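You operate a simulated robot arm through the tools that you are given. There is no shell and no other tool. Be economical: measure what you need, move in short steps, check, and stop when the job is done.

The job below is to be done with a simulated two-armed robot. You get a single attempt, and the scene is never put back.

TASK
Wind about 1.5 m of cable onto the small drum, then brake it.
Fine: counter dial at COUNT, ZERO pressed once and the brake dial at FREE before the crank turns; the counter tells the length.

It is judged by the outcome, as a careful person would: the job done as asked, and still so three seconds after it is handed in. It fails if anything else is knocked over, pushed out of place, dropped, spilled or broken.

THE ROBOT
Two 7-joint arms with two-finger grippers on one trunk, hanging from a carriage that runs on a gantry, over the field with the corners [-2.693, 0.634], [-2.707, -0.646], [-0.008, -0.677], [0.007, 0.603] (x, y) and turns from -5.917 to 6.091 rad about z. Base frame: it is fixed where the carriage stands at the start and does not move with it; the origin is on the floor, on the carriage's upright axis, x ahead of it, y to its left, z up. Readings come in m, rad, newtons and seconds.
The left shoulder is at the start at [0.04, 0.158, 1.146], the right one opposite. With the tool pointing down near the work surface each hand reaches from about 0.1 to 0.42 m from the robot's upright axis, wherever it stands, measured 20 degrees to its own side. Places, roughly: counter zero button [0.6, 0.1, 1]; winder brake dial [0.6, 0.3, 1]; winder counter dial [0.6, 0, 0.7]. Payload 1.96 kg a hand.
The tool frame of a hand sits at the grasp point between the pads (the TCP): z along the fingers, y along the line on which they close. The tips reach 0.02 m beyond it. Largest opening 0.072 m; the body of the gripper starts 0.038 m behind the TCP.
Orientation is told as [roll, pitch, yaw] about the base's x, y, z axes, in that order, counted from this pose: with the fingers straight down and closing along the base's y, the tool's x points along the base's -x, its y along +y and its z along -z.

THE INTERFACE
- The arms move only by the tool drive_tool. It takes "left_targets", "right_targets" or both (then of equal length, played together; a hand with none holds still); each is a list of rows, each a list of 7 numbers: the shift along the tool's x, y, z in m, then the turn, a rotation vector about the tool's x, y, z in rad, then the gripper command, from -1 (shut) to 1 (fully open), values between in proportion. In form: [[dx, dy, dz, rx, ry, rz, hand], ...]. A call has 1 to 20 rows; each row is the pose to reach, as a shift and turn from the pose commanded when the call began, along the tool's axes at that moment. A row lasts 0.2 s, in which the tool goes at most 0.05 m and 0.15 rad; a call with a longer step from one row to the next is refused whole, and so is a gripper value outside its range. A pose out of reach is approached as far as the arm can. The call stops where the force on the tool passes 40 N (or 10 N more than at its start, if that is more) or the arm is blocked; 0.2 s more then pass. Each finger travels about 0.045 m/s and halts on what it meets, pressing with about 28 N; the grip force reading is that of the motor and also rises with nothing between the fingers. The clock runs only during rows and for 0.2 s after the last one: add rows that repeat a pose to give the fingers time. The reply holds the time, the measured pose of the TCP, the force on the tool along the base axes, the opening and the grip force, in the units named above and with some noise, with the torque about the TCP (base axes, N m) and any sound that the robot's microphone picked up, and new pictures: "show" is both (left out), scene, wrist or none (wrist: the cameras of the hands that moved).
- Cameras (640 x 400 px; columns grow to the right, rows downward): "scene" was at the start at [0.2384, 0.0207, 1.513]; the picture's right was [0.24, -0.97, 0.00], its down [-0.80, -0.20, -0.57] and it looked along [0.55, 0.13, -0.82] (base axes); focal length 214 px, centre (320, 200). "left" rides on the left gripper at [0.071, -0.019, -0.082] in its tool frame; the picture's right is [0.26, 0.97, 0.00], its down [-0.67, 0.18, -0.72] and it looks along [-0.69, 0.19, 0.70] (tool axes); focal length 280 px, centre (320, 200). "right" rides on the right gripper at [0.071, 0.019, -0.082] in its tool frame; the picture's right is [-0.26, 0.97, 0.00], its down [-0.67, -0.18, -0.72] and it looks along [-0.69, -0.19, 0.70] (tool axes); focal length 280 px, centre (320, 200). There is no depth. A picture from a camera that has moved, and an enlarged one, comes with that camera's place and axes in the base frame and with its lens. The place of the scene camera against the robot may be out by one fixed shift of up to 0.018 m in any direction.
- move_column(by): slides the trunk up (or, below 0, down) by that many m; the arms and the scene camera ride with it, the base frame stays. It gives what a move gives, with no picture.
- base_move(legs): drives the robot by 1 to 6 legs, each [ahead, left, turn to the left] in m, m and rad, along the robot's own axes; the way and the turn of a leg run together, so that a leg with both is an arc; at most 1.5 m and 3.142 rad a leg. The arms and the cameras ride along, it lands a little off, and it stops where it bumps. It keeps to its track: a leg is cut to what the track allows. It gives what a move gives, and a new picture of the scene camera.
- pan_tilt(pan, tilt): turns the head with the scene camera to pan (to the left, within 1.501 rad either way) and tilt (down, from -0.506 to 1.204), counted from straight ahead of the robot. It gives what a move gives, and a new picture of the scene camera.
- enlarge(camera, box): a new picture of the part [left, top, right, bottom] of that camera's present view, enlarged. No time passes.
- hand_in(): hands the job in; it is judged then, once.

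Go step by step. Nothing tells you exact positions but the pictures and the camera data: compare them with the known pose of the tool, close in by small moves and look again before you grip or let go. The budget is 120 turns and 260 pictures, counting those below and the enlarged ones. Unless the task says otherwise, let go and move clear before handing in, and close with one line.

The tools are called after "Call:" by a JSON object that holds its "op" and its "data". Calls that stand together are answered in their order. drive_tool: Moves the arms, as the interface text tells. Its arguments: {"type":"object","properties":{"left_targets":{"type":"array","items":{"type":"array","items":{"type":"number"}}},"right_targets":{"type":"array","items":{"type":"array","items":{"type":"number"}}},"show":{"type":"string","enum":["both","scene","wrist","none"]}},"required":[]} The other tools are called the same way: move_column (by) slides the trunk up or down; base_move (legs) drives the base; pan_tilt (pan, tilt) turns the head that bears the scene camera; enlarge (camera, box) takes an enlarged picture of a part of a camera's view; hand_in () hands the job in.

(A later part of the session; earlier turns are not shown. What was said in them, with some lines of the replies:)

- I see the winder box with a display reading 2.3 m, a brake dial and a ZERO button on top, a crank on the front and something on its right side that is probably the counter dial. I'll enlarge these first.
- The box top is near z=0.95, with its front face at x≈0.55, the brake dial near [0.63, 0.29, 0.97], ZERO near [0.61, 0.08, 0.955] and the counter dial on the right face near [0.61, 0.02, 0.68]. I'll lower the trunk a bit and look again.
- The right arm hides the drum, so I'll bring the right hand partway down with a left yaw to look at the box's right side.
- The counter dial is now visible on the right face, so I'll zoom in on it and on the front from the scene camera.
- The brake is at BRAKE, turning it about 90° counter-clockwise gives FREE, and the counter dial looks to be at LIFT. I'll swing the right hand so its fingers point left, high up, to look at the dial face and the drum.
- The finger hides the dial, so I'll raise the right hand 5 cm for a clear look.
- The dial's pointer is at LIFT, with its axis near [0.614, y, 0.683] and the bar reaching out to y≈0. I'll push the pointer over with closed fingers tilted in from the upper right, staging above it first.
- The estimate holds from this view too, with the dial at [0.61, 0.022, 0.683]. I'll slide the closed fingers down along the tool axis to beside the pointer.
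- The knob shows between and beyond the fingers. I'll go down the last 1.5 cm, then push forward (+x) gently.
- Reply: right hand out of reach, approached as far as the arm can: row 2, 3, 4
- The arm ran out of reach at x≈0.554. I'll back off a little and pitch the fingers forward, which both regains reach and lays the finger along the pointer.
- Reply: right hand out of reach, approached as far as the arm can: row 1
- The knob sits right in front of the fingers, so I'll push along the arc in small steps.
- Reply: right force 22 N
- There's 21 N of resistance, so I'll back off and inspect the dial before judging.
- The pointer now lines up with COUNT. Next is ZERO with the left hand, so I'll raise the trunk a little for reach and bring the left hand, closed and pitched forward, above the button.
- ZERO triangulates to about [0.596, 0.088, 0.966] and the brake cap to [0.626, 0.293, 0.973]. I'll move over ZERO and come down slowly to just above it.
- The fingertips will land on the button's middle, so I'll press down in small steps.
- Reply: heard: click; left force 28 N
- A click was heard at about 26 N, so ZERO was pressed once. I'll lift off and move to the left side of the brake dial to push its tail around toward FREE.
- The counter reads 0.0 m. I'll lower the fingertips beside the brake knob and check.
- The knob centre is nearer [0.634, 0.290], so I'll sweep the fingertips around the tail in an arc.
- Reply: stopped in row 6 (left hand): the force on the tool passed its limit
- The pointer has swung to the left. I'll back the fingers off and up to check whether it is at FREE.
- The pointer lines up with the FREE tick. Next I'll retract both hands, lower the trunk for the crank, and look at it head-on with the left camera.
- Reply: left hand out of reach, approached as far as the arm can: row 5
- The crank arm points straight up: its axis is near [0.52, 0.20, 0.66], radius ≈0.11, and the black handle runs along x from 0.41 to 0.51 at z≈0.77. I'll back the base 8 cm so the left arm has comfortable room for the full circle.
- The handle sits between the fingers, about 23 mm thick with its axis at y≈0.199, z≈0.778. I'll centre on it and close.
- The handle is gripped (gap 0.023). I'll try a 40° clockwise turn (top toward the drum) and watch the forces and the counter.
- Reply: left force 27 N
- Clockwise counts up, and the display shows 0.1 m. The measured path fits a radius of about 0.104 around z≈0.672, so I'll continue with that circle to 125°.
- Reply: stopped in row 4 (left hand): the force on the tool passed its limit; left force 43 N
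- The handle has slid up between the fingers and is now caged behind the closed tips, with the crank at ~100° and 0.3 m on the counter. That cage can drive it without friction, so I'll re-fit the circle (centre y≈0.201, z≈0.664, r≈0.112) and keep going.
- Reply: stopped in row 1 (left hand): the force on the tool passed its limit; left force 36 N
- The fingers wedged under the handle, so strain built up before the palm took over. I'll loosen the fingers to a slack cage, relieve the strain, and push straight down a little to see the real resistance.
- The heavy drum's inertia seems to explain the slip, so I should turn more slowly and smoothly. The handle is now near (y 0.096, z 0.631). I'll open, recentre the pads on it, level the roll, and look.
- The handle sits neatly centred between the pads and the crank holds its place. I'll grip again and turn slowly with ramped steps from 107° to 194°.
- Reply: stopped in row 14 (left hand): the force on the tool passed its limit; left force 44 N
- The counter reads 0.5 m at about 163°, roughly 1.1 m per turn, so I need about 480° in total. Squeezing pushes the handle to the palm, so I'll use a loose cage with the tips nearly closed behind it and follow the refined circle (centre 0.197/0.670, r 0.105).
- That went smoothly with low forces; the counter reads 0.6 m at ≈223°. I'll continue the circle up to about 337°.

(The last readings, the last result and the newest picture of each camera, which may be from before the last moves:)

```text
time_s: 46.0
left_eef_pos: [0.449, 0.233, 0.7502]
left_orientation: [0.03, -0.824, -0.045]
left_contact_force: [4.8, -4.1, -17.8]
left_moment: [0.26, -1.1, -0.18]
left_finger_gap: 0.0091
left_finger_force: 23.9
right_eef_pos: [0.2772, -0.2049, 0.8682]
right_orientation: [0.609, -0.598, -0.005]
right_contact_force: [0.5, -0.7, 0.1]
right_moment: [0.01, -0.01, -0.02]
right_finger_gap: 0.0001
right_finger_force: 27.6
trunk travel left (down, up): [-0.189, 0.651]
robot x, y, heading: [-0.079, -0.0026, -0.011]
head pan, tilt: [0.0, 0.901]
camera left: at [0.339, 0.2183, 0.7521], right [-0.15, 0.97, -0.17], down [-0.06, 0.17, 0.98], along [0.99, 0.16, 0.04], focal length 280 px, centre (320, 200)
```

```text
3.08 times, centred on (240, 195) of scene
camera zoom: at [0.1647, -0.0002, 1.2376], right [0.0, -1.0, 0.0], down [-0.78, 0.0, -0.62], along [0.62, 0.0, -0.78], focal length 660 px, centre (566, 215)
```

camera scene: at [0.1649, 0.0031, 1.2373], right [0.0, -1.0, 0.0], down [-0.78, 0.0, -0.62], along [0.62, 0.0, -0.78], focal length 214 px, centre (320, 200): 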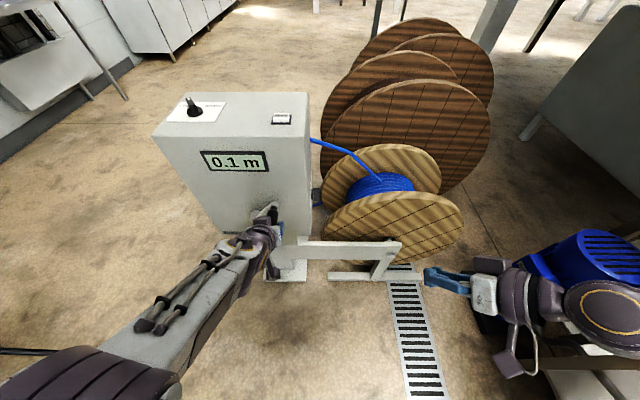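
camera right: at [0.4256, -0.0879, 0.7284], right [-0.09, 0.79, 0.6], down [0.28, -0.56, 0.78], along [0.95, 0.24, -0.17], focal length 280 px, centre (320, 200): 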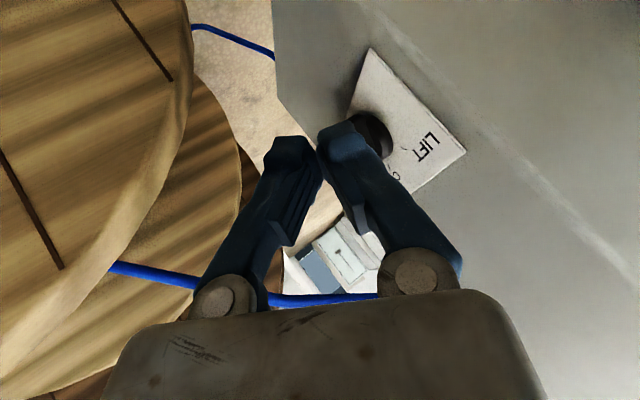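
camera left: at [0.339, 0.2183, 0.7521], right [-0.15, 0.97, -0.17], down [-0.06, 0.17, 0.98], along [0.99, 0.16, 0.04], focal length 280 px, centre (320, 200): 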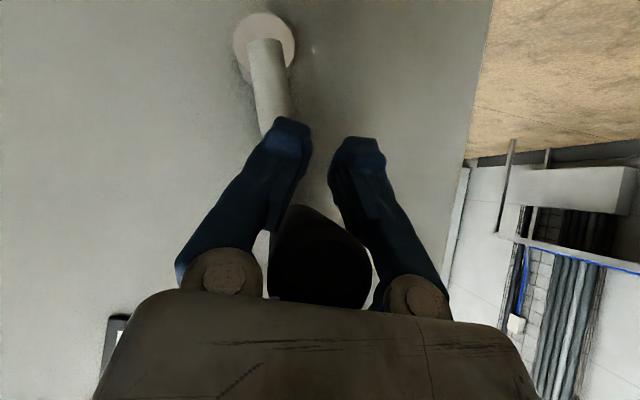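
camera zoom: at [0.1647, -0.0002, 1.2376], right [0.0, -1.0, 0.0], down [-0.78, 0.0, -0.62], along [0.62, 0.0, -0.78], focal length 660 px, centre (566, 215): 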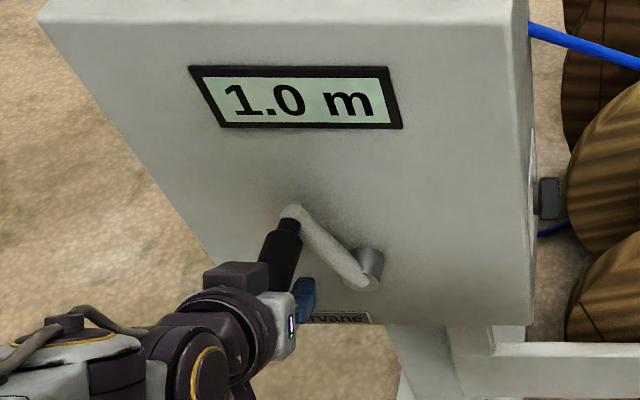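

The counter reads 1.0 m at ≈341°, about 0.00285 m per degree, so 1.5 m falls near 525°. I'll continue slowly to about 470°.

Call:
{"op": "drive_tool", "data": {"left_targets": [[-0.0038, -0.006, -0.0033, 0, 0, 0, -0.7], [-0.0059, -0.0167, -0.005, 0, 0, 0, -0.7], [-0.0074, -0.0293, -0.006, 0, 0, 0, -0.7], [-0.0077, -0.0421, -0.0058, 0, 0, 0, -0.7], [-0.0069, -0.0549, -0.0047, 0, 0, 0, -0.7], [-0.005, -0.0673, -0.0024, 0, 0, 0, -0.7], [-0.0018, -0.0794, 0.0008, 0, 0, 0, -0.7], [0.0023, -0.0907, 0.005, 0, 0, 0, -0.7], [0.0075, -0.1014, 0.0101, 0, 0, 0, -0.7], [0.0136, -0.111, 0.016, 0, 0, 0, -0.7], [0.0205, -0.1196, 0.0226, 0, 0, 0, -0.7], [0.0281, -0.1268, 0.0299, 0, 0, 0, -0.7], [0.0364, -0.1328, 0.0378, 0, 0, 0, -0.7], [0.0452, -0.1372, 0.046, 0, 0, 0, -0.7], [0.0542, -0.1403, 0.0545, 0, 0, 0, -0.7], [0.0634, -0.1417, 0.0631, 0, 0, 0, -0.7], [0.0729, -0.1417, 0.0718, 0, 0, 0, -0.7], [0.0823, -0.1401, 0.0804, 0, 0, 0, -0.7], [0.0901, -0.1375, 0.0876, 0, 0, 0, -0.7], [0.094, -0.1357, 0.0911, 0, 0, 0, -0.7]], "show": "wrist"}}

Call:
{"op": "enlarge", "data": {"camera": "scene", "box": [180, 130, 300, 260]}}

```text
time_s: 50.2
left_eef_pos: [0.448, 0.0968, 0.6144]
left_orientation: [0.022, -0.821, -0.045]
left_contact_force: [-5.8, -25.2, -10.3]
left_moment: [1.08, -0.49, 0.67]
left_finger_gap: 0.0117
left_finger_force: 0.6
right_eef_pos: [0.2735, -0.2071, 0.87]
right_orientation: [0.605, -0.598, -0.004]
right_contact_force: [0.2, 1.4, 0.1]
right_moment: [-0.02, 0.0, 0.01]
right_finger_gap: 0.0
right_finger_force: 28.2
trunk travel left (down, up): [-0.189, 0.651]
robot x, y, heading: [-0.0783, -0.0027, -0.007]
head pan, tilt: [0.0, 0.901]
camera left: at [0.3376, 0.0799, 0.6171], right [-0.15, 0.97, -0.18], down [-0.06, 0.17, 0.98], along [0.99, 0.16, 0.03], focal length 280 px, centre (320, 200)
```

left: 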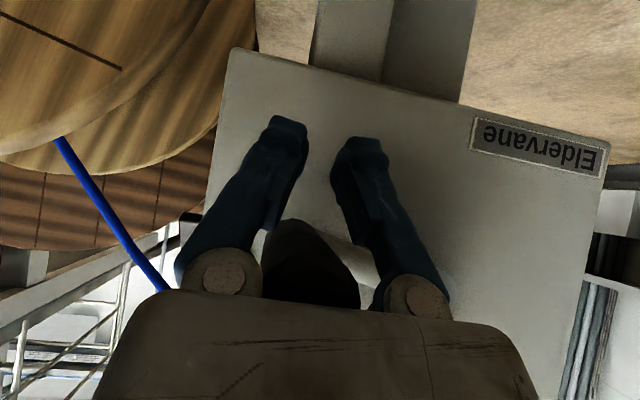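

```text
3.08 times, centred on (240, 195) of scene
camera zoom: at [0.1634, -0.0035, 1.2373], right [-0.01, -1.0, 0.0], down [-0.78, 0.0, -0.62], along [0.62, -0.01, -0.78], focal length 660 px, centre (566, 215)
```

zoom: 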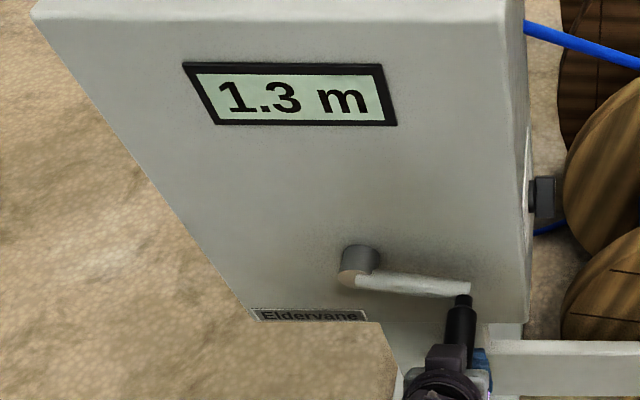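

The counter reads 1.3 m at ≈469°, with about 55–60° left. I'll advance slowly to ≈525° with a gentle stop.

Call:
{"op": "drive_tool", "data": {"left_targets": [[0.0036, 0.0023, 0.0033, 0, 0, 0, -0.7], [0.011, 0.0071, 0.01, 0, 0, 0, -0.7], [0.0192, 0.0139, 0.0174, 0, 0, 0, -0.7], [0.0268, 0.0221, 0.0241, 0, 0, 0, -0.7], [0.0336, 0.0314, 0.0302, 0, 0, 0, -0.7], [0.0396, 0.0417, 0.0353, 0, 0, 0, -0.7], [0.0439, 0.0512, 0.039, 0, 0, 0, -0.7], [0.0471, 0.0596, 0.0416, 0, 0, 0, -0.7], [0.0491, 0.0664, 0.0432, 0, 0, 0, -0.7], [0.0505, 0.0718, 0.0443, 0, 0, 0, -0.7]], "show": "wrist"}}

Call:
{"op": "enlarge", "data": {"camera": "scene", "box": [180, 130, 300, 260]}}

```text
time_s: 51.4
left_eef_pos: [0.4473, 0.1253, 0.5708]
left_orientation: [0.019, -0.809, -0.044]
left_contact_force: [12.3, -14.7, -37.9]
left_moment: [0.94, -0.16, 0.36]
left_finger_gap: 0.0182
left_finger_force: 6.2
right_eef_pos: [0.2758, -0.2048, 0.8681]
right_orientation: [0.61, -0.596, -0.007]
right_contact_force: [0.1, 0.8, 0.5]
right_moment: [-0.03, -0.01, -0.02]
right_finger_gap: 0.0
right_finger_force: 27.9
trunk travel left (down, up): [-0.189, 0.651]
robot x, y, heading: [-0.0763, 0.0006, -0.005]
head pan, tilt: [0.0, 0.901]
stopped in row 5 (left hand): the force on the tool passed its limit (the readings are from after the stop); the commanded pose is now the measured one
camera left: at [0.3368, 0.1098, 0.5748], right [-0.15, 0.97, -0.18], down [-0.05, 0.17, 0.98], along [0.99, 0.16, 0.02], focal length 280 px, centre (320, 200)
```

left: 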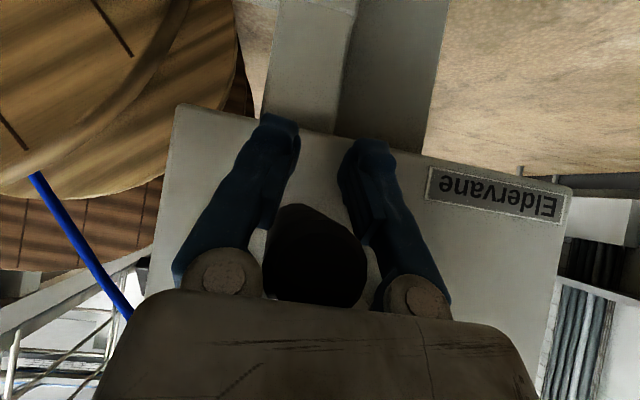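

```text
3.08 times, centred on (240, 195) of scene
camera zoom: at [0.1646, -0.0009, 1.2372], right [-0.01, -1.0, 0.0], down [-0.78, 0.0, -0.62], along [0.62, 0.0, -0.78], focal length 660 px, centre (566, 215)
```

zoom: 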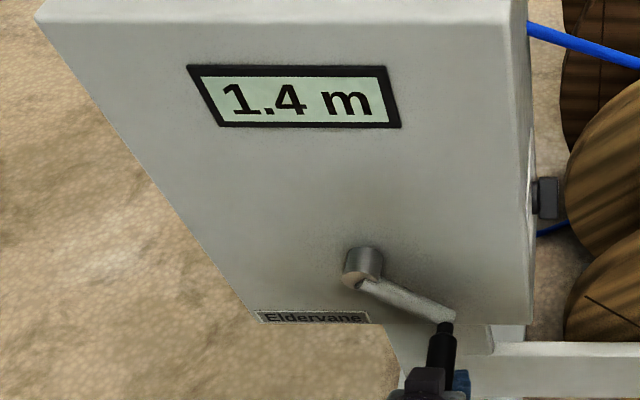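

The counter reads 1.4 m at ≈497°. I'll loosen the cage slightly and make the last ~28°.

Call:
{"op": "drive_tool", "data": {"left_targets": [[0, 0, 0, 0, 0, 0, -0.45], [0, 0, 0, 0, 0, 0, -0.45], [0.0035, 0.0057, 0.003, 0, 0, 0, -0.45], [0.008, 0.0148, 0.0071, 0, 0, 0, -0.45], [0.0119, 0.0245, 0.0105, 0, 0, 0, -0.45], [0.0151, 0.0348, 0.0131, 0, 0, 0, -0.45], [0.0169, 0.0419, 0.0144, 0, 0, 0, -0.45], [0.0177, 0.0474, 0.015, 0, 0, 0, -0.45]], "show": "wrist"}}

Call:
{"op": "enlarge", "data": {"camera": "scene", "box": [180, 130, 300, 260]}}

```text
time_s: 53.1
left_eef_pos: [0.45, 0.1818, 0.5519]
left_orientation: [0.033, -0.817, -0.049]
left_contact_force: [-0.5, 5.0, 1.0]
left_moment: [-0.08, -0.03, -0.06]
left_finger_gap: 0.0223
left_finger_force: 1.3
right_eef_pos: [0.2768, -0.2001, 0.8683]
right_orientation: [0.613, -0.601, -0.006]
right_contact_force: [-0.1, -0.9, -0.6]
right_moment: [0.03, -0.03, 0.01]
right_finger_gap: 0.0002
right_finger_force: 28.3
trunk travel left (down, up): [-0.189, 0.651]
robot x, y, heading: [-0.0791, -0.0019, -0.007]
head pan, tilt: [0.0, 0.901]
camera left: at [0.3404, 0.1671, 0.555], right [-0.15, 0.97, -0.17], down [-0.06, 0.16, 0.99], along [0.99, 0.16, 0.03], focal length 280 px, centre (320, 200)
```

left: 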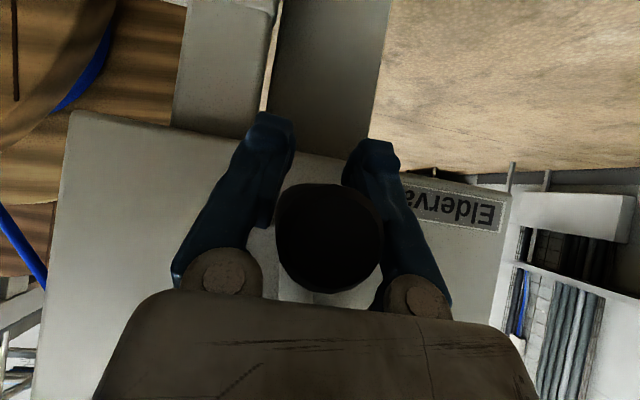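

```text
3.08 times, centred on (240, 195) of scene
camera zoom: at [0.1651, 0.0026, 1.2379], right [0.0, -1.0, 0.0], down [-0.78, 0.0, -0.62], along [0.62, 0.0, -0.78], focal length 660 px, centre (566, 215)
```

zoom: 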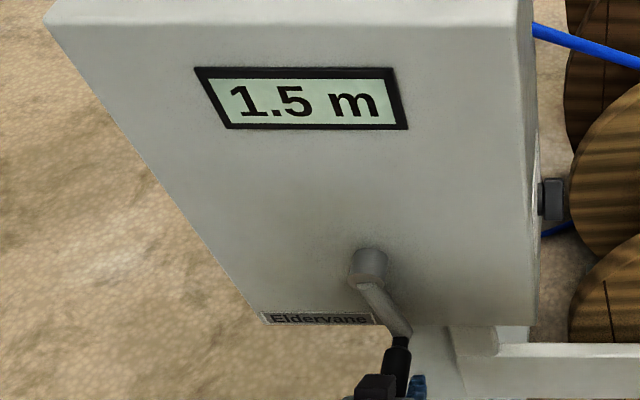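

The counter shows 1.5 m. I'll open fully and back the hand straight out along the fingers, leaving the crank where it is.

Call:
{"op": "drive_tool", "data": {"left_targets": [[0, 0, 0, 0, 0, 0, 0.3], [0, 0, 0, 0, 0, 0, 1], [0, 0, 0, 0, 0, 0, 1], [0, 0, 0, 0, 0, 0, 1], [0, 0, -0.03, 0, 0, 0, 1], [0, 0, -0.06, 0, 0, 0, 1], [0, 0, -0.09, 0, 0, 0, 1], [0, 0, -0.12, 0, 0, 0, 1]]}}

```text
time_s: 55.0
left_eef_pos: [0.3613, 0.1838, 0.6322]
left_orientation: [0.028, -0.817, -0.046]
left_contact_force: [0.3, -0.1, 0.4]
left_moment: [0.02, 0.0, 0.0]
left_finger_gap: 0.072
left_finger_force: 0.0
right_eef_pos: [0.2763, -0.2021, 0.8694]
right_orientation: [0.61, -0.6, -0.006]
right_contact_force: [0.0, 0.6, 0.9]
right_moment: [0.0, 0.01, 0.02]
right_finger_gap: 0.0
right_finger_force: 28.1
trunk travel left (down, up): [-0.189, 0.651]
robot x, y, heading: [-0.0761, -0.0035, -0.003]
head pan, tilt: [0.0, 0.901]
camera scene: at [0.1646, 0.0013, 1.2377], right [0.0, -1.0, 0.0], down [-0.78, 0.0, -0.62], along [0.62, 0.0, -0.78], focal length 214 px, centre (320, 200)
camera left: at [0.2512, 0.1677, 0.6358], right [-0.15, 0.97, -0.17], down [-0.06, 0.17, 0.98], along [0.99, 0.16, 0.03], focal length 280 px, centre (320, 200)
```

scene: 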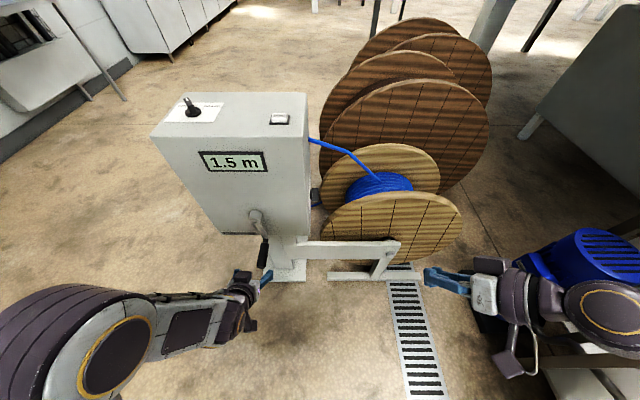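
left: 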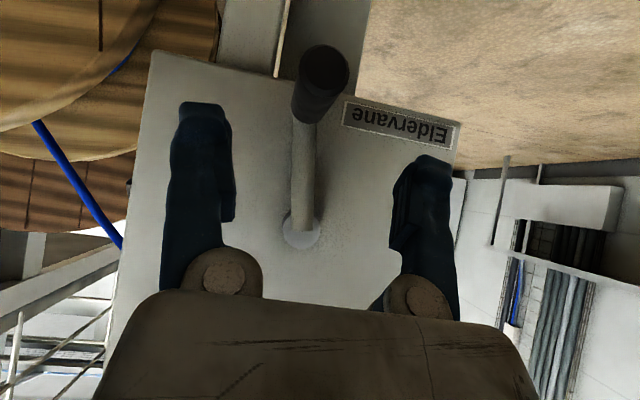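

The crank stays put and the counter holds 1.5 m. Now for the brake: raise the trunk, lift the left hand above box height with its fingers closed and pitch −0.6, then bring the base forward again.

Call:
{"op": "move_column", "data": {"by": 0.2}}

Call:
{"op": "drive_tool", "data": {"left_targets": [[-0.032, 0.01, -0.021, -0.002, 0.036, -0.009, 0], [-0.064, 0.02, -0.043, -0.005, 0.072, -0.017, -1], [-0.097, 0.03, -0.064, -0.007, 0.109, -0.026, -1], [-0.129, 0.04, -0.085, -0.01, 0.145, -0.035, -1], [-0.161, 0.05, -0.107, -0.012, 0.181, -0.043, -1], [-0.193, 0.06, -0.128, -0.0143, 0.217, -0.052, -1]], "show": "none"}}

Call:
{"op": "base_move", "data": {"legs": [[0.08, 0, 0]]}}

```text
time_s: 57.1
left_eef_pos: [0.3606, 0.1833, 0.8322]
left_orientation: [0.028, -0.816, -0.045]
left_contact_force: [-0.6, 0.5, 0.1]
left_moment: [-0.02, -0.02, -0.01]
left_finger_gap: 0.072
left_finger_force: 0.0
right_eef_pos: [0.2767, -0.2008, 1.0701]
right_orientation: [0.612, -0.6, -0.008]
right_contact_force: [0.4, -0.7, -0.4]
right_moment: [-0.02, 0.0, 0.05]
right_finger_gap: 0.0001
right_finger_force: 28.1
trunk travel left (down, up): [-0.389, 0.451]
robot x, y, heading: [-0.0767, -0.0002, -0.001]
head pan, tilt: [0.0, 0.901]
```

```text
time_s: 58.5
left_eef_pos: [0.4042, 0.236, 1.0617]
left_orientation: [-0.003, -0.6, 0.025]
left_contact_force: [0.4, -1.2, -0.1]
left_moment: [-0.01, 0.03, 0.01]
left_finger_gap: 0.0001
left_finger_force: 27.8
right_eef_pos: [0.2775, -0.2021, 1.0685]
right_orientation: [0.612, -0.599, -0.008]
right_contact_force: [0.1, -0.5, -0.4]
right_moment: [0.02, 0.01, 0.02]
right_finger_gap: 0.0
right_finger_force: 27.6
trunk travel left (down, up): [-0.389, 0.451]
robot x, y, heading: [-0.0781, -0.0007, -0.001]
head pan, tilt: [0.0, 0.901]
```

```text
time_s: 59.6
left_eef_pos: [0.483, 0.2355, 1.0603]
left_orientation: [-0.006, -0.602, 0.026]
left_contact_force: [0.7, -0.1, -0.9]
left_moment: [-0.01, 0.01, -0.04]
left_finger_gap: 0.0003
left_finger_force: 27.4
right_eef_pos: [0.3568, -0.2015, 1.0695]
right_orientation: [0.612, -0.6, -0.007]
right_contact_force: [0.8, -0.5, -0.2]
right_moment: [0.0, 0.03, 0.02]
right_finger_gap: 0.0
right_finger_force: 27.9
trunk travel left (down, up): [-0.389, 0.451]
robot x, y, heading: [0.0017, -0.0023, -0.004]
head pan, tilt: [0.0, 0.901]
camera scene: at [0.2451, 0.001, 1.4381], right [0.0, -1.0, 0.0], down [-0.78, 0.0, -0.62], along [0.62, 0.0, -0.78], focal length 214 px, centre (320, 200)
```

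scene: 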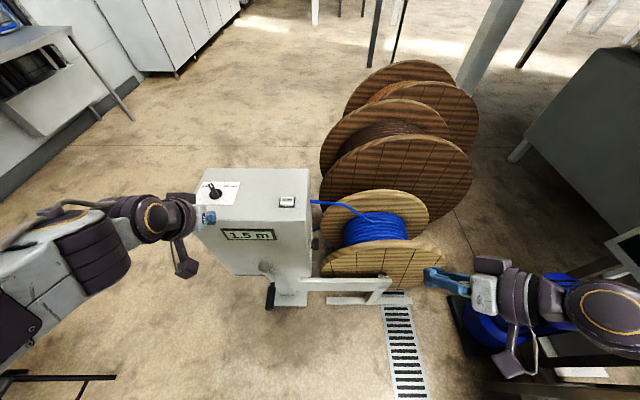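

Call:
{"op": "drive_tool", "data": {"left_targets": [[-0.033, 0.002, 0.028, 0, 0, 0, -1], [-0.065, 0.004, 0.057, 0, 0, 0, -1], [-0.098, 0.0066, 0.085, 0, 0, 0, -1]], "show": "wrist"}}

Call:
{"op": "enlarge", "data": {"camera": "scene", "box": [180, 155, 260, 215]}}

```text
time_s: 60.4
left_eef_pos: [0.6133, 0.2423, 1.0468]
left_orientation: [-0.006, -0.599, 0.025]
left_contact_force: [0.6, 0.2, -1.5]
left_moment: [0.01, 0.0, 0.01]
left_finger_gap: 0.0
left_finger_force: 28.2
right_eef_pos: [0.3561, -0.2014, 1.0683]
right_orientation: [0.611, -0.601, -0.005]
right_contact_force: [-0.2, -0.4, 0.5]
right_moment: [0.03, 0.0, 0.01]
right_finger_gap: 0.0001
right_finger_force: 27.6
trunk travel left (down, up): [-0.389, 0.451]
robot x, y, heading: [0.0006, -0.0008, -0.002]
head pan, tilt: [0.0, 0.901]
camera left: at [0.5087, 0.2216, 1.0735], right [-0.24, 0.96, -0.15], down [0.15, 0.19, 0.97], along [0.96, 0.21, -0.19], focal length 280 px, centre (320, 200)
```

left: 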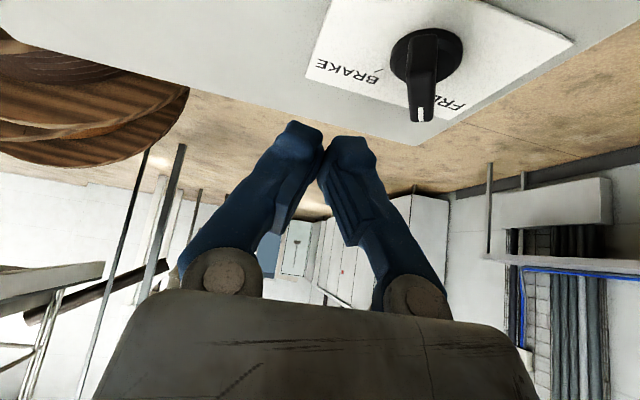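

```text
6.67 times, centred on (220, 185) of scene
camera zoom: at [0.2446, 0.001, 1.438], right [0.0, -1.0, 0.0], down [-0.78, 0.0, -0.62], along [0.62, 0.0, -0.78], focal length 1430 px, centre (987, 300)
```

zoom: 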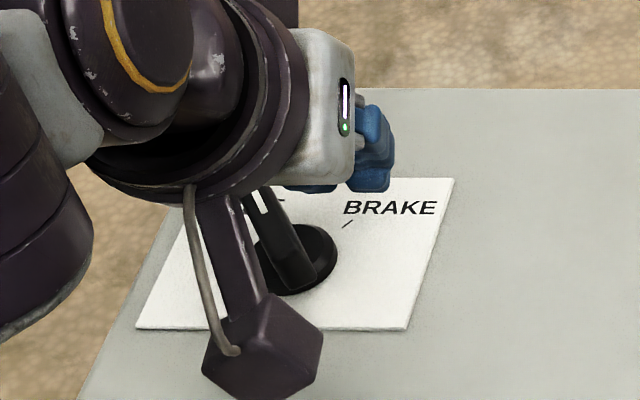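

The knob centre is at about [0.634, 0.293] with the pointer at FREE. I'll lower beside its tail on the right side and sweep the tail leftward, mirroring the earlier move.

Call:
{"op": "drive_tool", "data": {"left_targets": [[0.017, 0.004, 0.0265, 0, 0, 0, -1], [0.0338, 0.008, 0.053, 0, 0, 0, -1], [0.0249, 0.016, 0.0591, 0, 0, 0, -1], [0.0249, 0.027, 0.0591, 0, 0, 0, -1], [0.0323, 0.0284, 0.054, 0, 0, 0, -1], [0.0383, 0.0326, 0.0499, 0, 0, 0, -1], [0.042, 0.0376, 0.0474, 0, 0, 0, -1], [0.0438, 0.0416, 0.0462, 0, 0, 0, -1]], "show": "wrist"}}

Call:
{"op": "enlarge", "data": {"camera": "scene", "box": [180, 155, 260, 215]}}

```text
time_s: 61.3
left_eef_pos: [0.6192, 0.2504, 0.982]
left_orientation: [-0.015, -0.6, 0.013]
left_contact_force: [-12.2, -15.1, 4.2]
left_moment: [0.23, -0.01, 0.37]
left_finger_gap: 0.0
left_finger_force: 27.8
right_eef_pos: [0.3527, -0.2048, 1.0689]
right_orientation: [0.609, -0.6, -0.007]
right_contact_force: [-0.3, 1.0, 0.7]
right_moment: [-0.04, 0.0, -0.01]
right_finger_gap: 0.0001
right_finger_force: 28.0
trunk travel left (down, up): [-0.389, 0.451]
robot x, y, heading: [0.0005, -0.0037, -0.006]
head pan, tilt: [0.0, 0.901]
stopped in row 4 (left hand): the force on the tool passed its limit (the readings are from after the stop); the commanded pose is now the measured one
camera left: at [0.5146, 0.2319, 1.0077], right [-0.22, 0.96, -0.16], down [0.15, 0.2, 0.97], along [0.96, 0.19, -0.19], focal length 280 px, centre (320, 200)
```

left: 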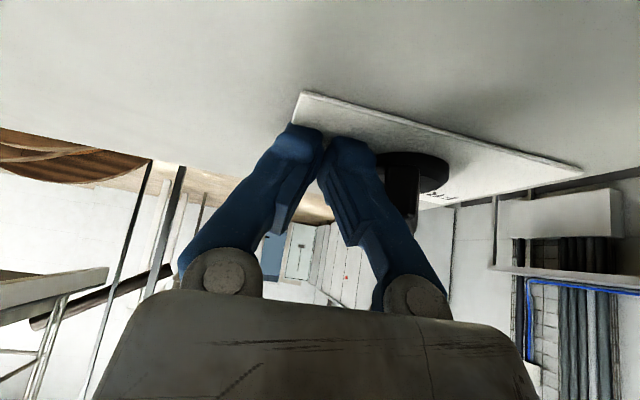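

```text
6.67 times, centred on (220, 185) of scene
camera zoom: at [0.2424, -0.0014, 1.4374], right [-0.01, -1.0, 0.0], down [-0.78, 0.0, -0.62], along [0.62, -0.01, -0.78], focal length 1430 px, centre (987, 300)
```

zoom: 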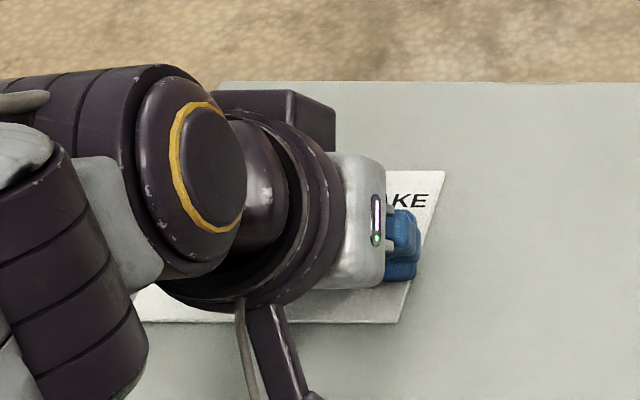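

Contact came early, too close to the pivot. I'll pull the fingers back toward the tail's end for more leverage and push left.

Call:
{"op": "drive_tool", "data": {"left_targets": [[0.0099, -0.003, -0.0068, 0, 0, 0, -1], [0.0099, 0.006, -0.0068, 0, 0, 0, -1], [0.0099, 0.012, -0.0068, 0, 0, 0, -1], [0.0099, 0.018, -0.0068, 0, 0, 0, -1], [0.0107, 0.024, -0.0073, 0, 0, 0, -1], [0.0116, 0.029, -0.0079, 0, 0, 0, -1], [0.0124, 0.033, -0.0085, 0, 0, 0, -1]], "show": "wrist"}}

Call:
{"op": "enlarge", "data": {"camera": "left", "box": [260, 60, 480, 240]}}

```text
time_s: 62.4
left_eef_pos: [0.6087, 0.2634, 0.9817]
left_orientation: [-0.022, -0.602, 0.002]
left_contact_force: [-7.6, -17.2, 5.0]
left_moment: [-0.03, 0.14, -0.1]
left_finger_gap: 0.0
left_finger_force: 28.0
right_eef_pos: [0.352, -0.2067, 1.0688]
right_orientation: [0.608, -0.598, -0.008]
right_contact_force: [-0.2, -0.6, -0.4]
right_moment: [0.02, -0.02, -0.01]
right_finger_gap: 0.0
right_finger_force: 28.2
trunk travel left (down, up): [-0.389, 0.451]
robot x, y, heading: [-0.0001, -0.0013, -0.009]
head pan, tilt: [0.0, 0.901]
stopped in row 5 (left hand): the force on the tool passed its limit (the readings are from after the stop); the commanded pose is now the measured one
camera left: at [0.5036, 0.2462, 1.0086], right [-0.21, 0.96, -0.17], down [0.15, 0.2, 0.97], along [0.97, 0.17, -0.19], focal length 280 px, centre (320, 200)
```

left: 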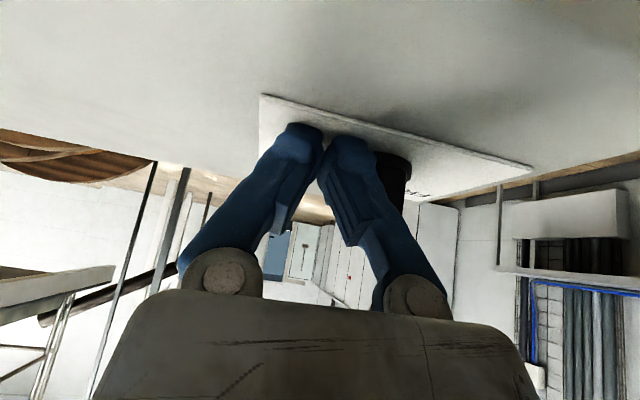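

```text
2.22 times, centred on (370, 150) of left
camera zoom: at [0.5036, 0.2462, 1.0086], right [-0.21, 0.96, -0.17], down [0.15, 0.2, 0.97], along [0.97, 0.17, -0.19], focal length 623 px, centre (209, 311)
```

zoom: 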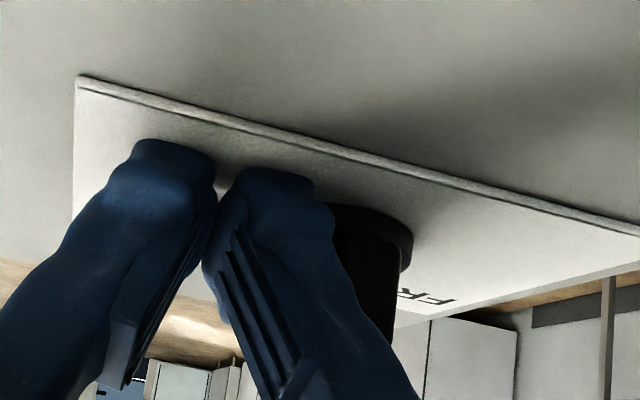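

Call:
{"op": "drive_tool", "data": {"left_targets": [[0.005, -0.015, -0.003, 0, 0, 0, -1], [0.005, -0.03, -0.02, 0, 0, 0, -1], [0.0, -0.03, -0.07, 0, 0, 0, -1]], "show": "none"}}

Call:
{"op": "enlarge", "data": {"camera": "left", "box": [260, 0, 580, 200]}}

Call:
{"op": "enlarge", "data": {"camera": "scene", "box": [180, 155, 260, 215]}}

```text
refused: row 3 steps farther than a row can; nothing moved
```

```text
2.00 times, centred on (420, 100) of left
camera zoom: at [0.5036, 0.2462, 1.0086], right [-0.21, 0.96, -0.17], down [0.15, 0.2, 0.97], along [0.97, 0.17, -0.19], focal length 561 px, centre (120, 400)
```

zoom: 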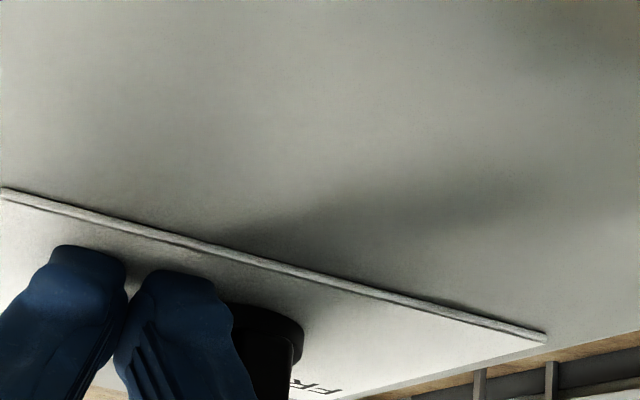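

```text
6.67 times, centred on (220, 185) of scene
camera zoom: at [0.2421, -0.0021, 1.4374], right [-0.01, -1.0, 0.0], down [-0.78, 0.01, -0.62], along [0.62, -0.01, -0.78], focal length 1430 px, centre (987, 300)
```

zoom: 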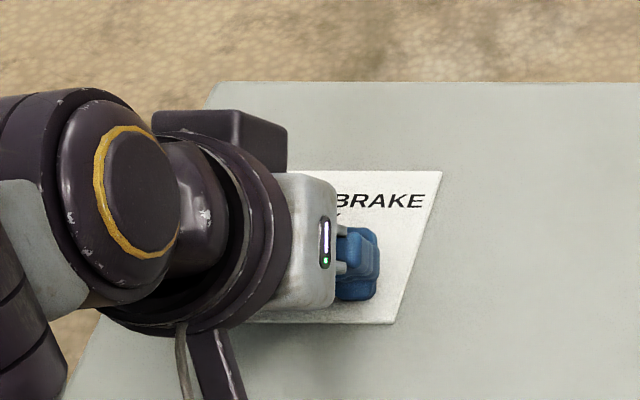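

Call:
{"op": "drive_tool", "data": {"left_targets": [[0.005, -0.012, -0.003, 0, 0, 0, -1], [0.003, -0.015, -0.035, 0, 0, 0, -1], [0.0, -0.015, -0.075, 0, 0, 0, -1]], "show": "none"}}

Call:
{"op": "enlarge", "data": {"camera": "left", "box": [300, 0, 520, 160]}}

Call:
{"op": "enlarge", "data": {"camera": "scene", "box": [180, 155, 260, 215]}}

```text
time_s: 63.2
left_eef_pos: [0.5697, 0.2554, 1.0446]
left_orientation: [-0.014, -0.605, 0.007]
left_contact_force: [0.1, 0.2, 0.1]
left_moment: [0.02, 0.0, -0.01]
left_finger_gap: 0.0
left_finger_force: 27.9
right_eef_pos: [0.3546, -0.2031, 1.0689]
right_orientation: [0.61, -0.6, -0.008]
right_contact_force: [0.7, 0.1, -0.1]
right_moment: [-0.02, -0.01, 0.02]
right_finger_gap: 0.0
right_finger_force: 28.1
trunk travel left (down, up): [-0.389, 0.451]
robot x, y, heading: [-0.0011, -0.005, -0.004]
head pan, tilt: [0.0, 0.901]
```

```text
2.50 times, centred on (410, 80) of left
camera zoom: at [0.4633, 0.2379, 1.0713], right [-0.21, 0.96, -0.16], down [0.15, 0.2, 0.97], along [0.97, 0.18, -0.19], focal length 701 px, centre (95, 500)
```

zoom: 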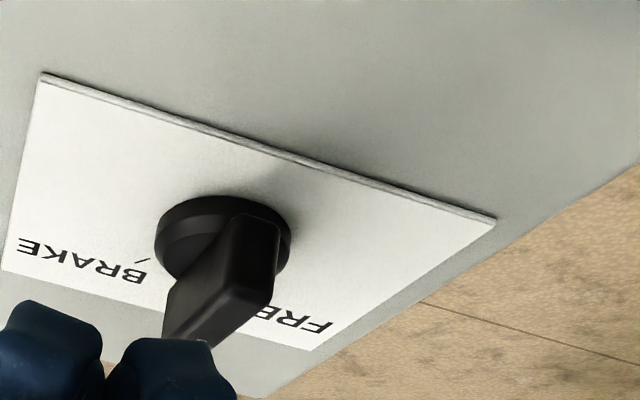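

```text
6.67 times, centred on (220, 185) of scene
camera zoom: at [0.2433, -0.0006, 1.4377], right [-0.01, -1.0, 0.0], down [-0.78, 0.01, -0.62], along [0.62, 0.0, -0.78], focal length 1430 px, centre (987, 300)
```

zoom: 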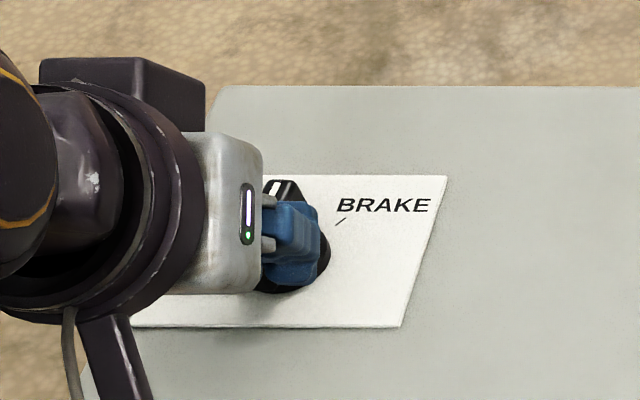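

The dial turned part of the way. I'll repeat the push nearer the tail end, with smaller steps and a slightly higher tip.

Call:
{"op": "drive_tool", "data": {"left_targets": [[0.004, -0.005, 0.033, 0, 0, 0, -1], [0.0091, -0.005, 0.0665, 0, 0, 0, -1], [0.0058, 0.003, 0.0688, 0, 0, 0, -1], [0.0042, 0.009, 0.0699, 0, 0, 0, -1], [0.0037, 0.013, 0.0702, 0, 0, 0, -1], [0.0042, 0.017, 0.0699, 0, 0, 0, -1], [0.0046, 0.02, 0.0696, 0, 0, 0, -1], [0.005, 0.023, 0.0693, 0, 0, 0, -1], [0.0058, 0.026, 0.0688, 0, 0, 0, -1], [0.0066, 0.029, 0.0682, 0, 0, 0, -1], [0.0075, 0.032, 0.0676, 0, 0, 0, -1]], "show": "none"}}

Call:
{"op": "enlarge", "data": {"camera": "scene", "box": [180, 155, 260, 215]}}

```text
time_s: 65.6
left_eef_pos: [0.6005, 0.278, 0.9837]
left_orientation: [-0.024, -0.606, 0.005]
left_contact_force: [-7.0, -25.8, 15.5]
left_moment: [0.0, -0.11, -0.28]
left_finger_gap: 0.0001
left_finger_force: 28.3
right_eef_pos: [0.3546, -0.208, 1.0691]
right_orientation: [0.61, -0.6, -0.009]
right_contact_force: [0.4, -0.7, -0.5]
right_moment: [0.01, 0.03, 0.04]
right_finger_gap: 0.0
right_finger_force: 28.0
trunk travel left (down, up): [-0.389, 0.451]
robot x, y, heading: [0.0023, -0.0039, -0.011]
head pan, tilt: [0.0, 0.901]
```

```text
6.67 times, centred on (220, 185) of scene
camera zoom: at [0.2436, -0.0037, 1.4381], right [-0.01, -1.0, 0.0], down [-0.78, 0.0, -0.62], along [0.62, -0.01, -0.78], focal length 1430 px, centre (987, 300)
```

zoom: 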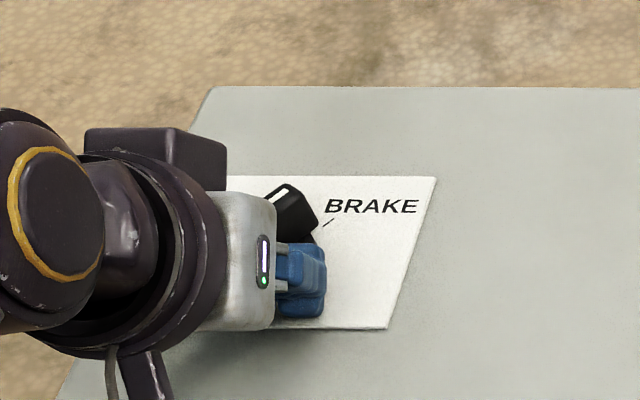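

Call:
{"op": "drive_tool", "data": {"left_targets": [[0.005, -0.012, -0.003, 0, 0, 0, -1], [0.003, -0.018, -0.035, 0, 0, 0, -1], [0.0, -0.04, -0.075, 0, 0, 0, -1]], "show": "none"}}

Call:
{"op": "enlarge", "data": {"camera": "left", "box": [300, 0, 540, 160]}}

Call:
{"op": "enlarge", "data": {"camera": "scene", "box": [180, 155, 280, 240]}}

```text
time_s: 66.4
left_eef_pos: [0.5587, 0.2447, 1.0438]
left_orientation: [-0.016, -0.604, 0.006]
left_contact_force: [0.0, 0.3, 0.4]
left_moment: [0.03, -0.01, -0.01]
left_finger_gap: 0.0
left_finger_force: 28.1
right_eef_pos: [0.3536, -0.2037, 1.0676]
right_orientation: [0.612, -0.6, -0.009]
right_contact_force: [0.6, -0.2, -0.7]
right_moment: [0.02, 0.0, 0.03]
right_finger_gap: 0.0
right_finger_force: 28.1
trunk travel left (down, up): [-0.389, 0.451]
robot x, y, heading: [-0.002, -0.0026, -0.009]
head pan, tilt: [0.0, 0.901]
```

```text
2.50 times, centred on (420, 80) of left
camera zoom: at [0.4536, 0.2274, 1.0718], right [-0.21, 0.96, -0.16], down [0.15, 0.2, 0.97], along [0.96, 0.18, -0.19], focal length 701 px, centre (70, 500)
```

zoom: 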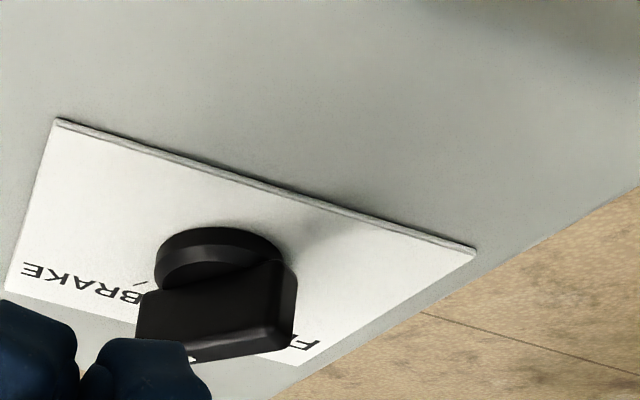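

```text
4.71 times, centred on (230, 198) of scene
camera zoom: at [0.2433, -0.0008, 1.4376], right [-0.01, -1.0, 0.0], down [-0.78, 0.01, -0.62], along [0.62, 0.0, -0.78], focal length 1009 px, centre (744, 212)
```

zoom: 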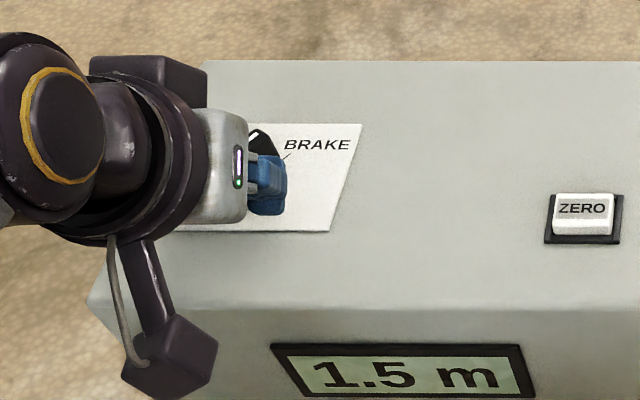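

The bar now lines up with the BRAKE tick and the counter still shows 1.5 m. I'll pull the left hand well clear and verify.

Call:
{"op": "drive_tool", "data": {"left_targets": [[0.02, 0.0, -0.03, 0, 0, 0, -1], [0.04, 0.02, -0.06, 0, 0, 0, -1], [0.06, 0.05, -0.09, 0, 0, 0, -1], [0.07, 0.08, -0.11, 0, 0, 0, -1]], "show": "scene"}}

Call:
{"op": "enlarge", "data": {"camera": "scene", "box": [190, 160, 320, 270]}}

Call:
{"op": "enlarge", "data": {"camera": "scene", "box": [190, 165, 260, 215]}}

```text
time_s: 67.4
left_eef_pos: [0.4397, 0.3293, 1.0962]
left_orientation: [-0.017, -0.603, 0.008]
left_contact_force: [0.5, 0.9, -0.6]
left_moment: [-0.01, 0.04, -0.03]
left_finger_gap: 0.0
left_finger_force: 28.2
right_eef_pos: [0.3541, -0.2043, 1.069]
right_orientation: [0.612, -0.6, -0.01]
right_contact_force: [0.3, 0.1, -0.2]
right_moment: [0.02, 0.03, -0.01]
right_finger_gap: 0.0003
right_finger_force: 28.8
trunk travel left (down, up): [-0.389, 0.451]
robot x, y, heading: [0.0021, -0.0043, -0.001]
head pan, tilt: [0.0, 0.901]
camera scene: at [0.2435, -0.0002, 1.4378], right [-0.01, -1.0, 0.0], down [-0.78, 0.01, -0.62], along [0.62, 0.0, -0.78], focal length 214 px, centre (320, 200)
```

scene: 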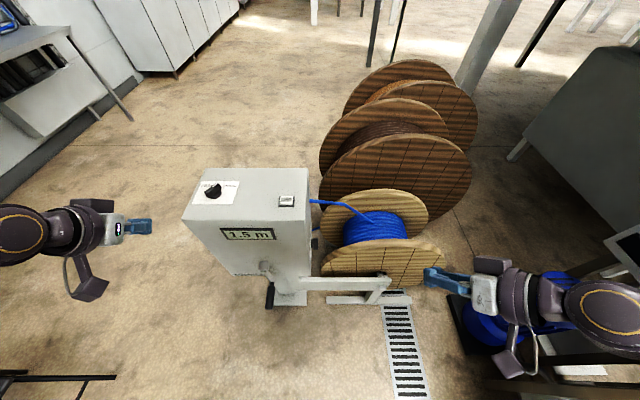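

```text
3.64 times, centred on (255, 215) of scene
camera zoom: at [0.2435, -0.0002, 1.4378], right [-0.01, -1.0, 0.0], down [-0.78, 0.01, -0.62], along [0.62, 0.0, -0.78], focal length 780 px, centre (556, 146)
```

zoom: 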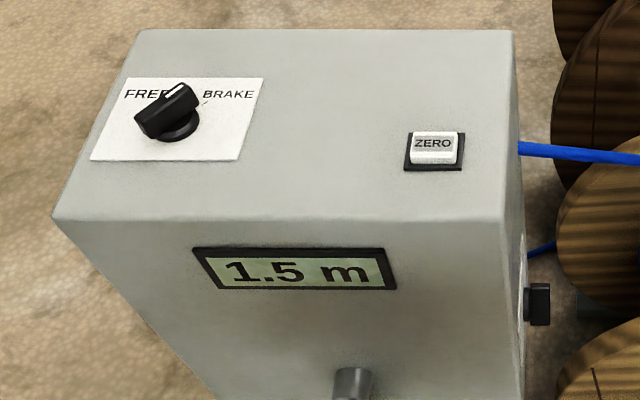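

```text
8.00 times, centred on (225, 190) of scene
camera zoom: at [0.2435, -0.0002, 1.4378], right [-0.01, -1.0, 0.0], down [-0.78, 0.01, -0.62], along [0.62, 0.0, -0.78], focal length 1716 px, centre (1080, 280)
```

zoom: 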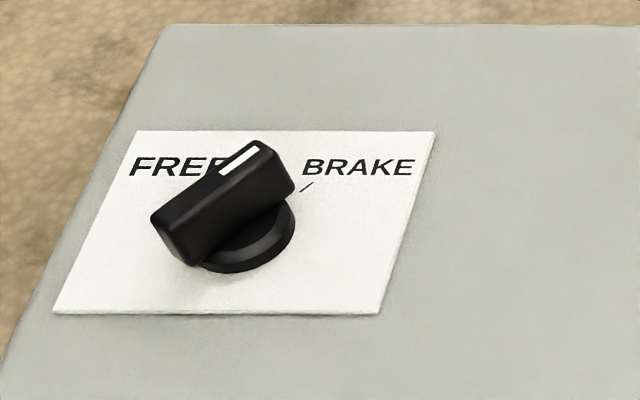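

The brake dial is back at BRAKE, in the same position as at the start. The counter shows 1.5 m, the counter dial is at COUNT, both hands are clear and nothing is disturbed, so I'm handing in.

Call:
{"op": "hand_in", "data": {}}

```text
The job is handed in.
```

I wound 1.5 m of cable onto the small drum by the counter, set the brake dial back to BRAKE, and handed the job in with both hands clear. Before cranking I set the counter dial to COUNT, pressed ZERO once and set the brake dial to FREE.
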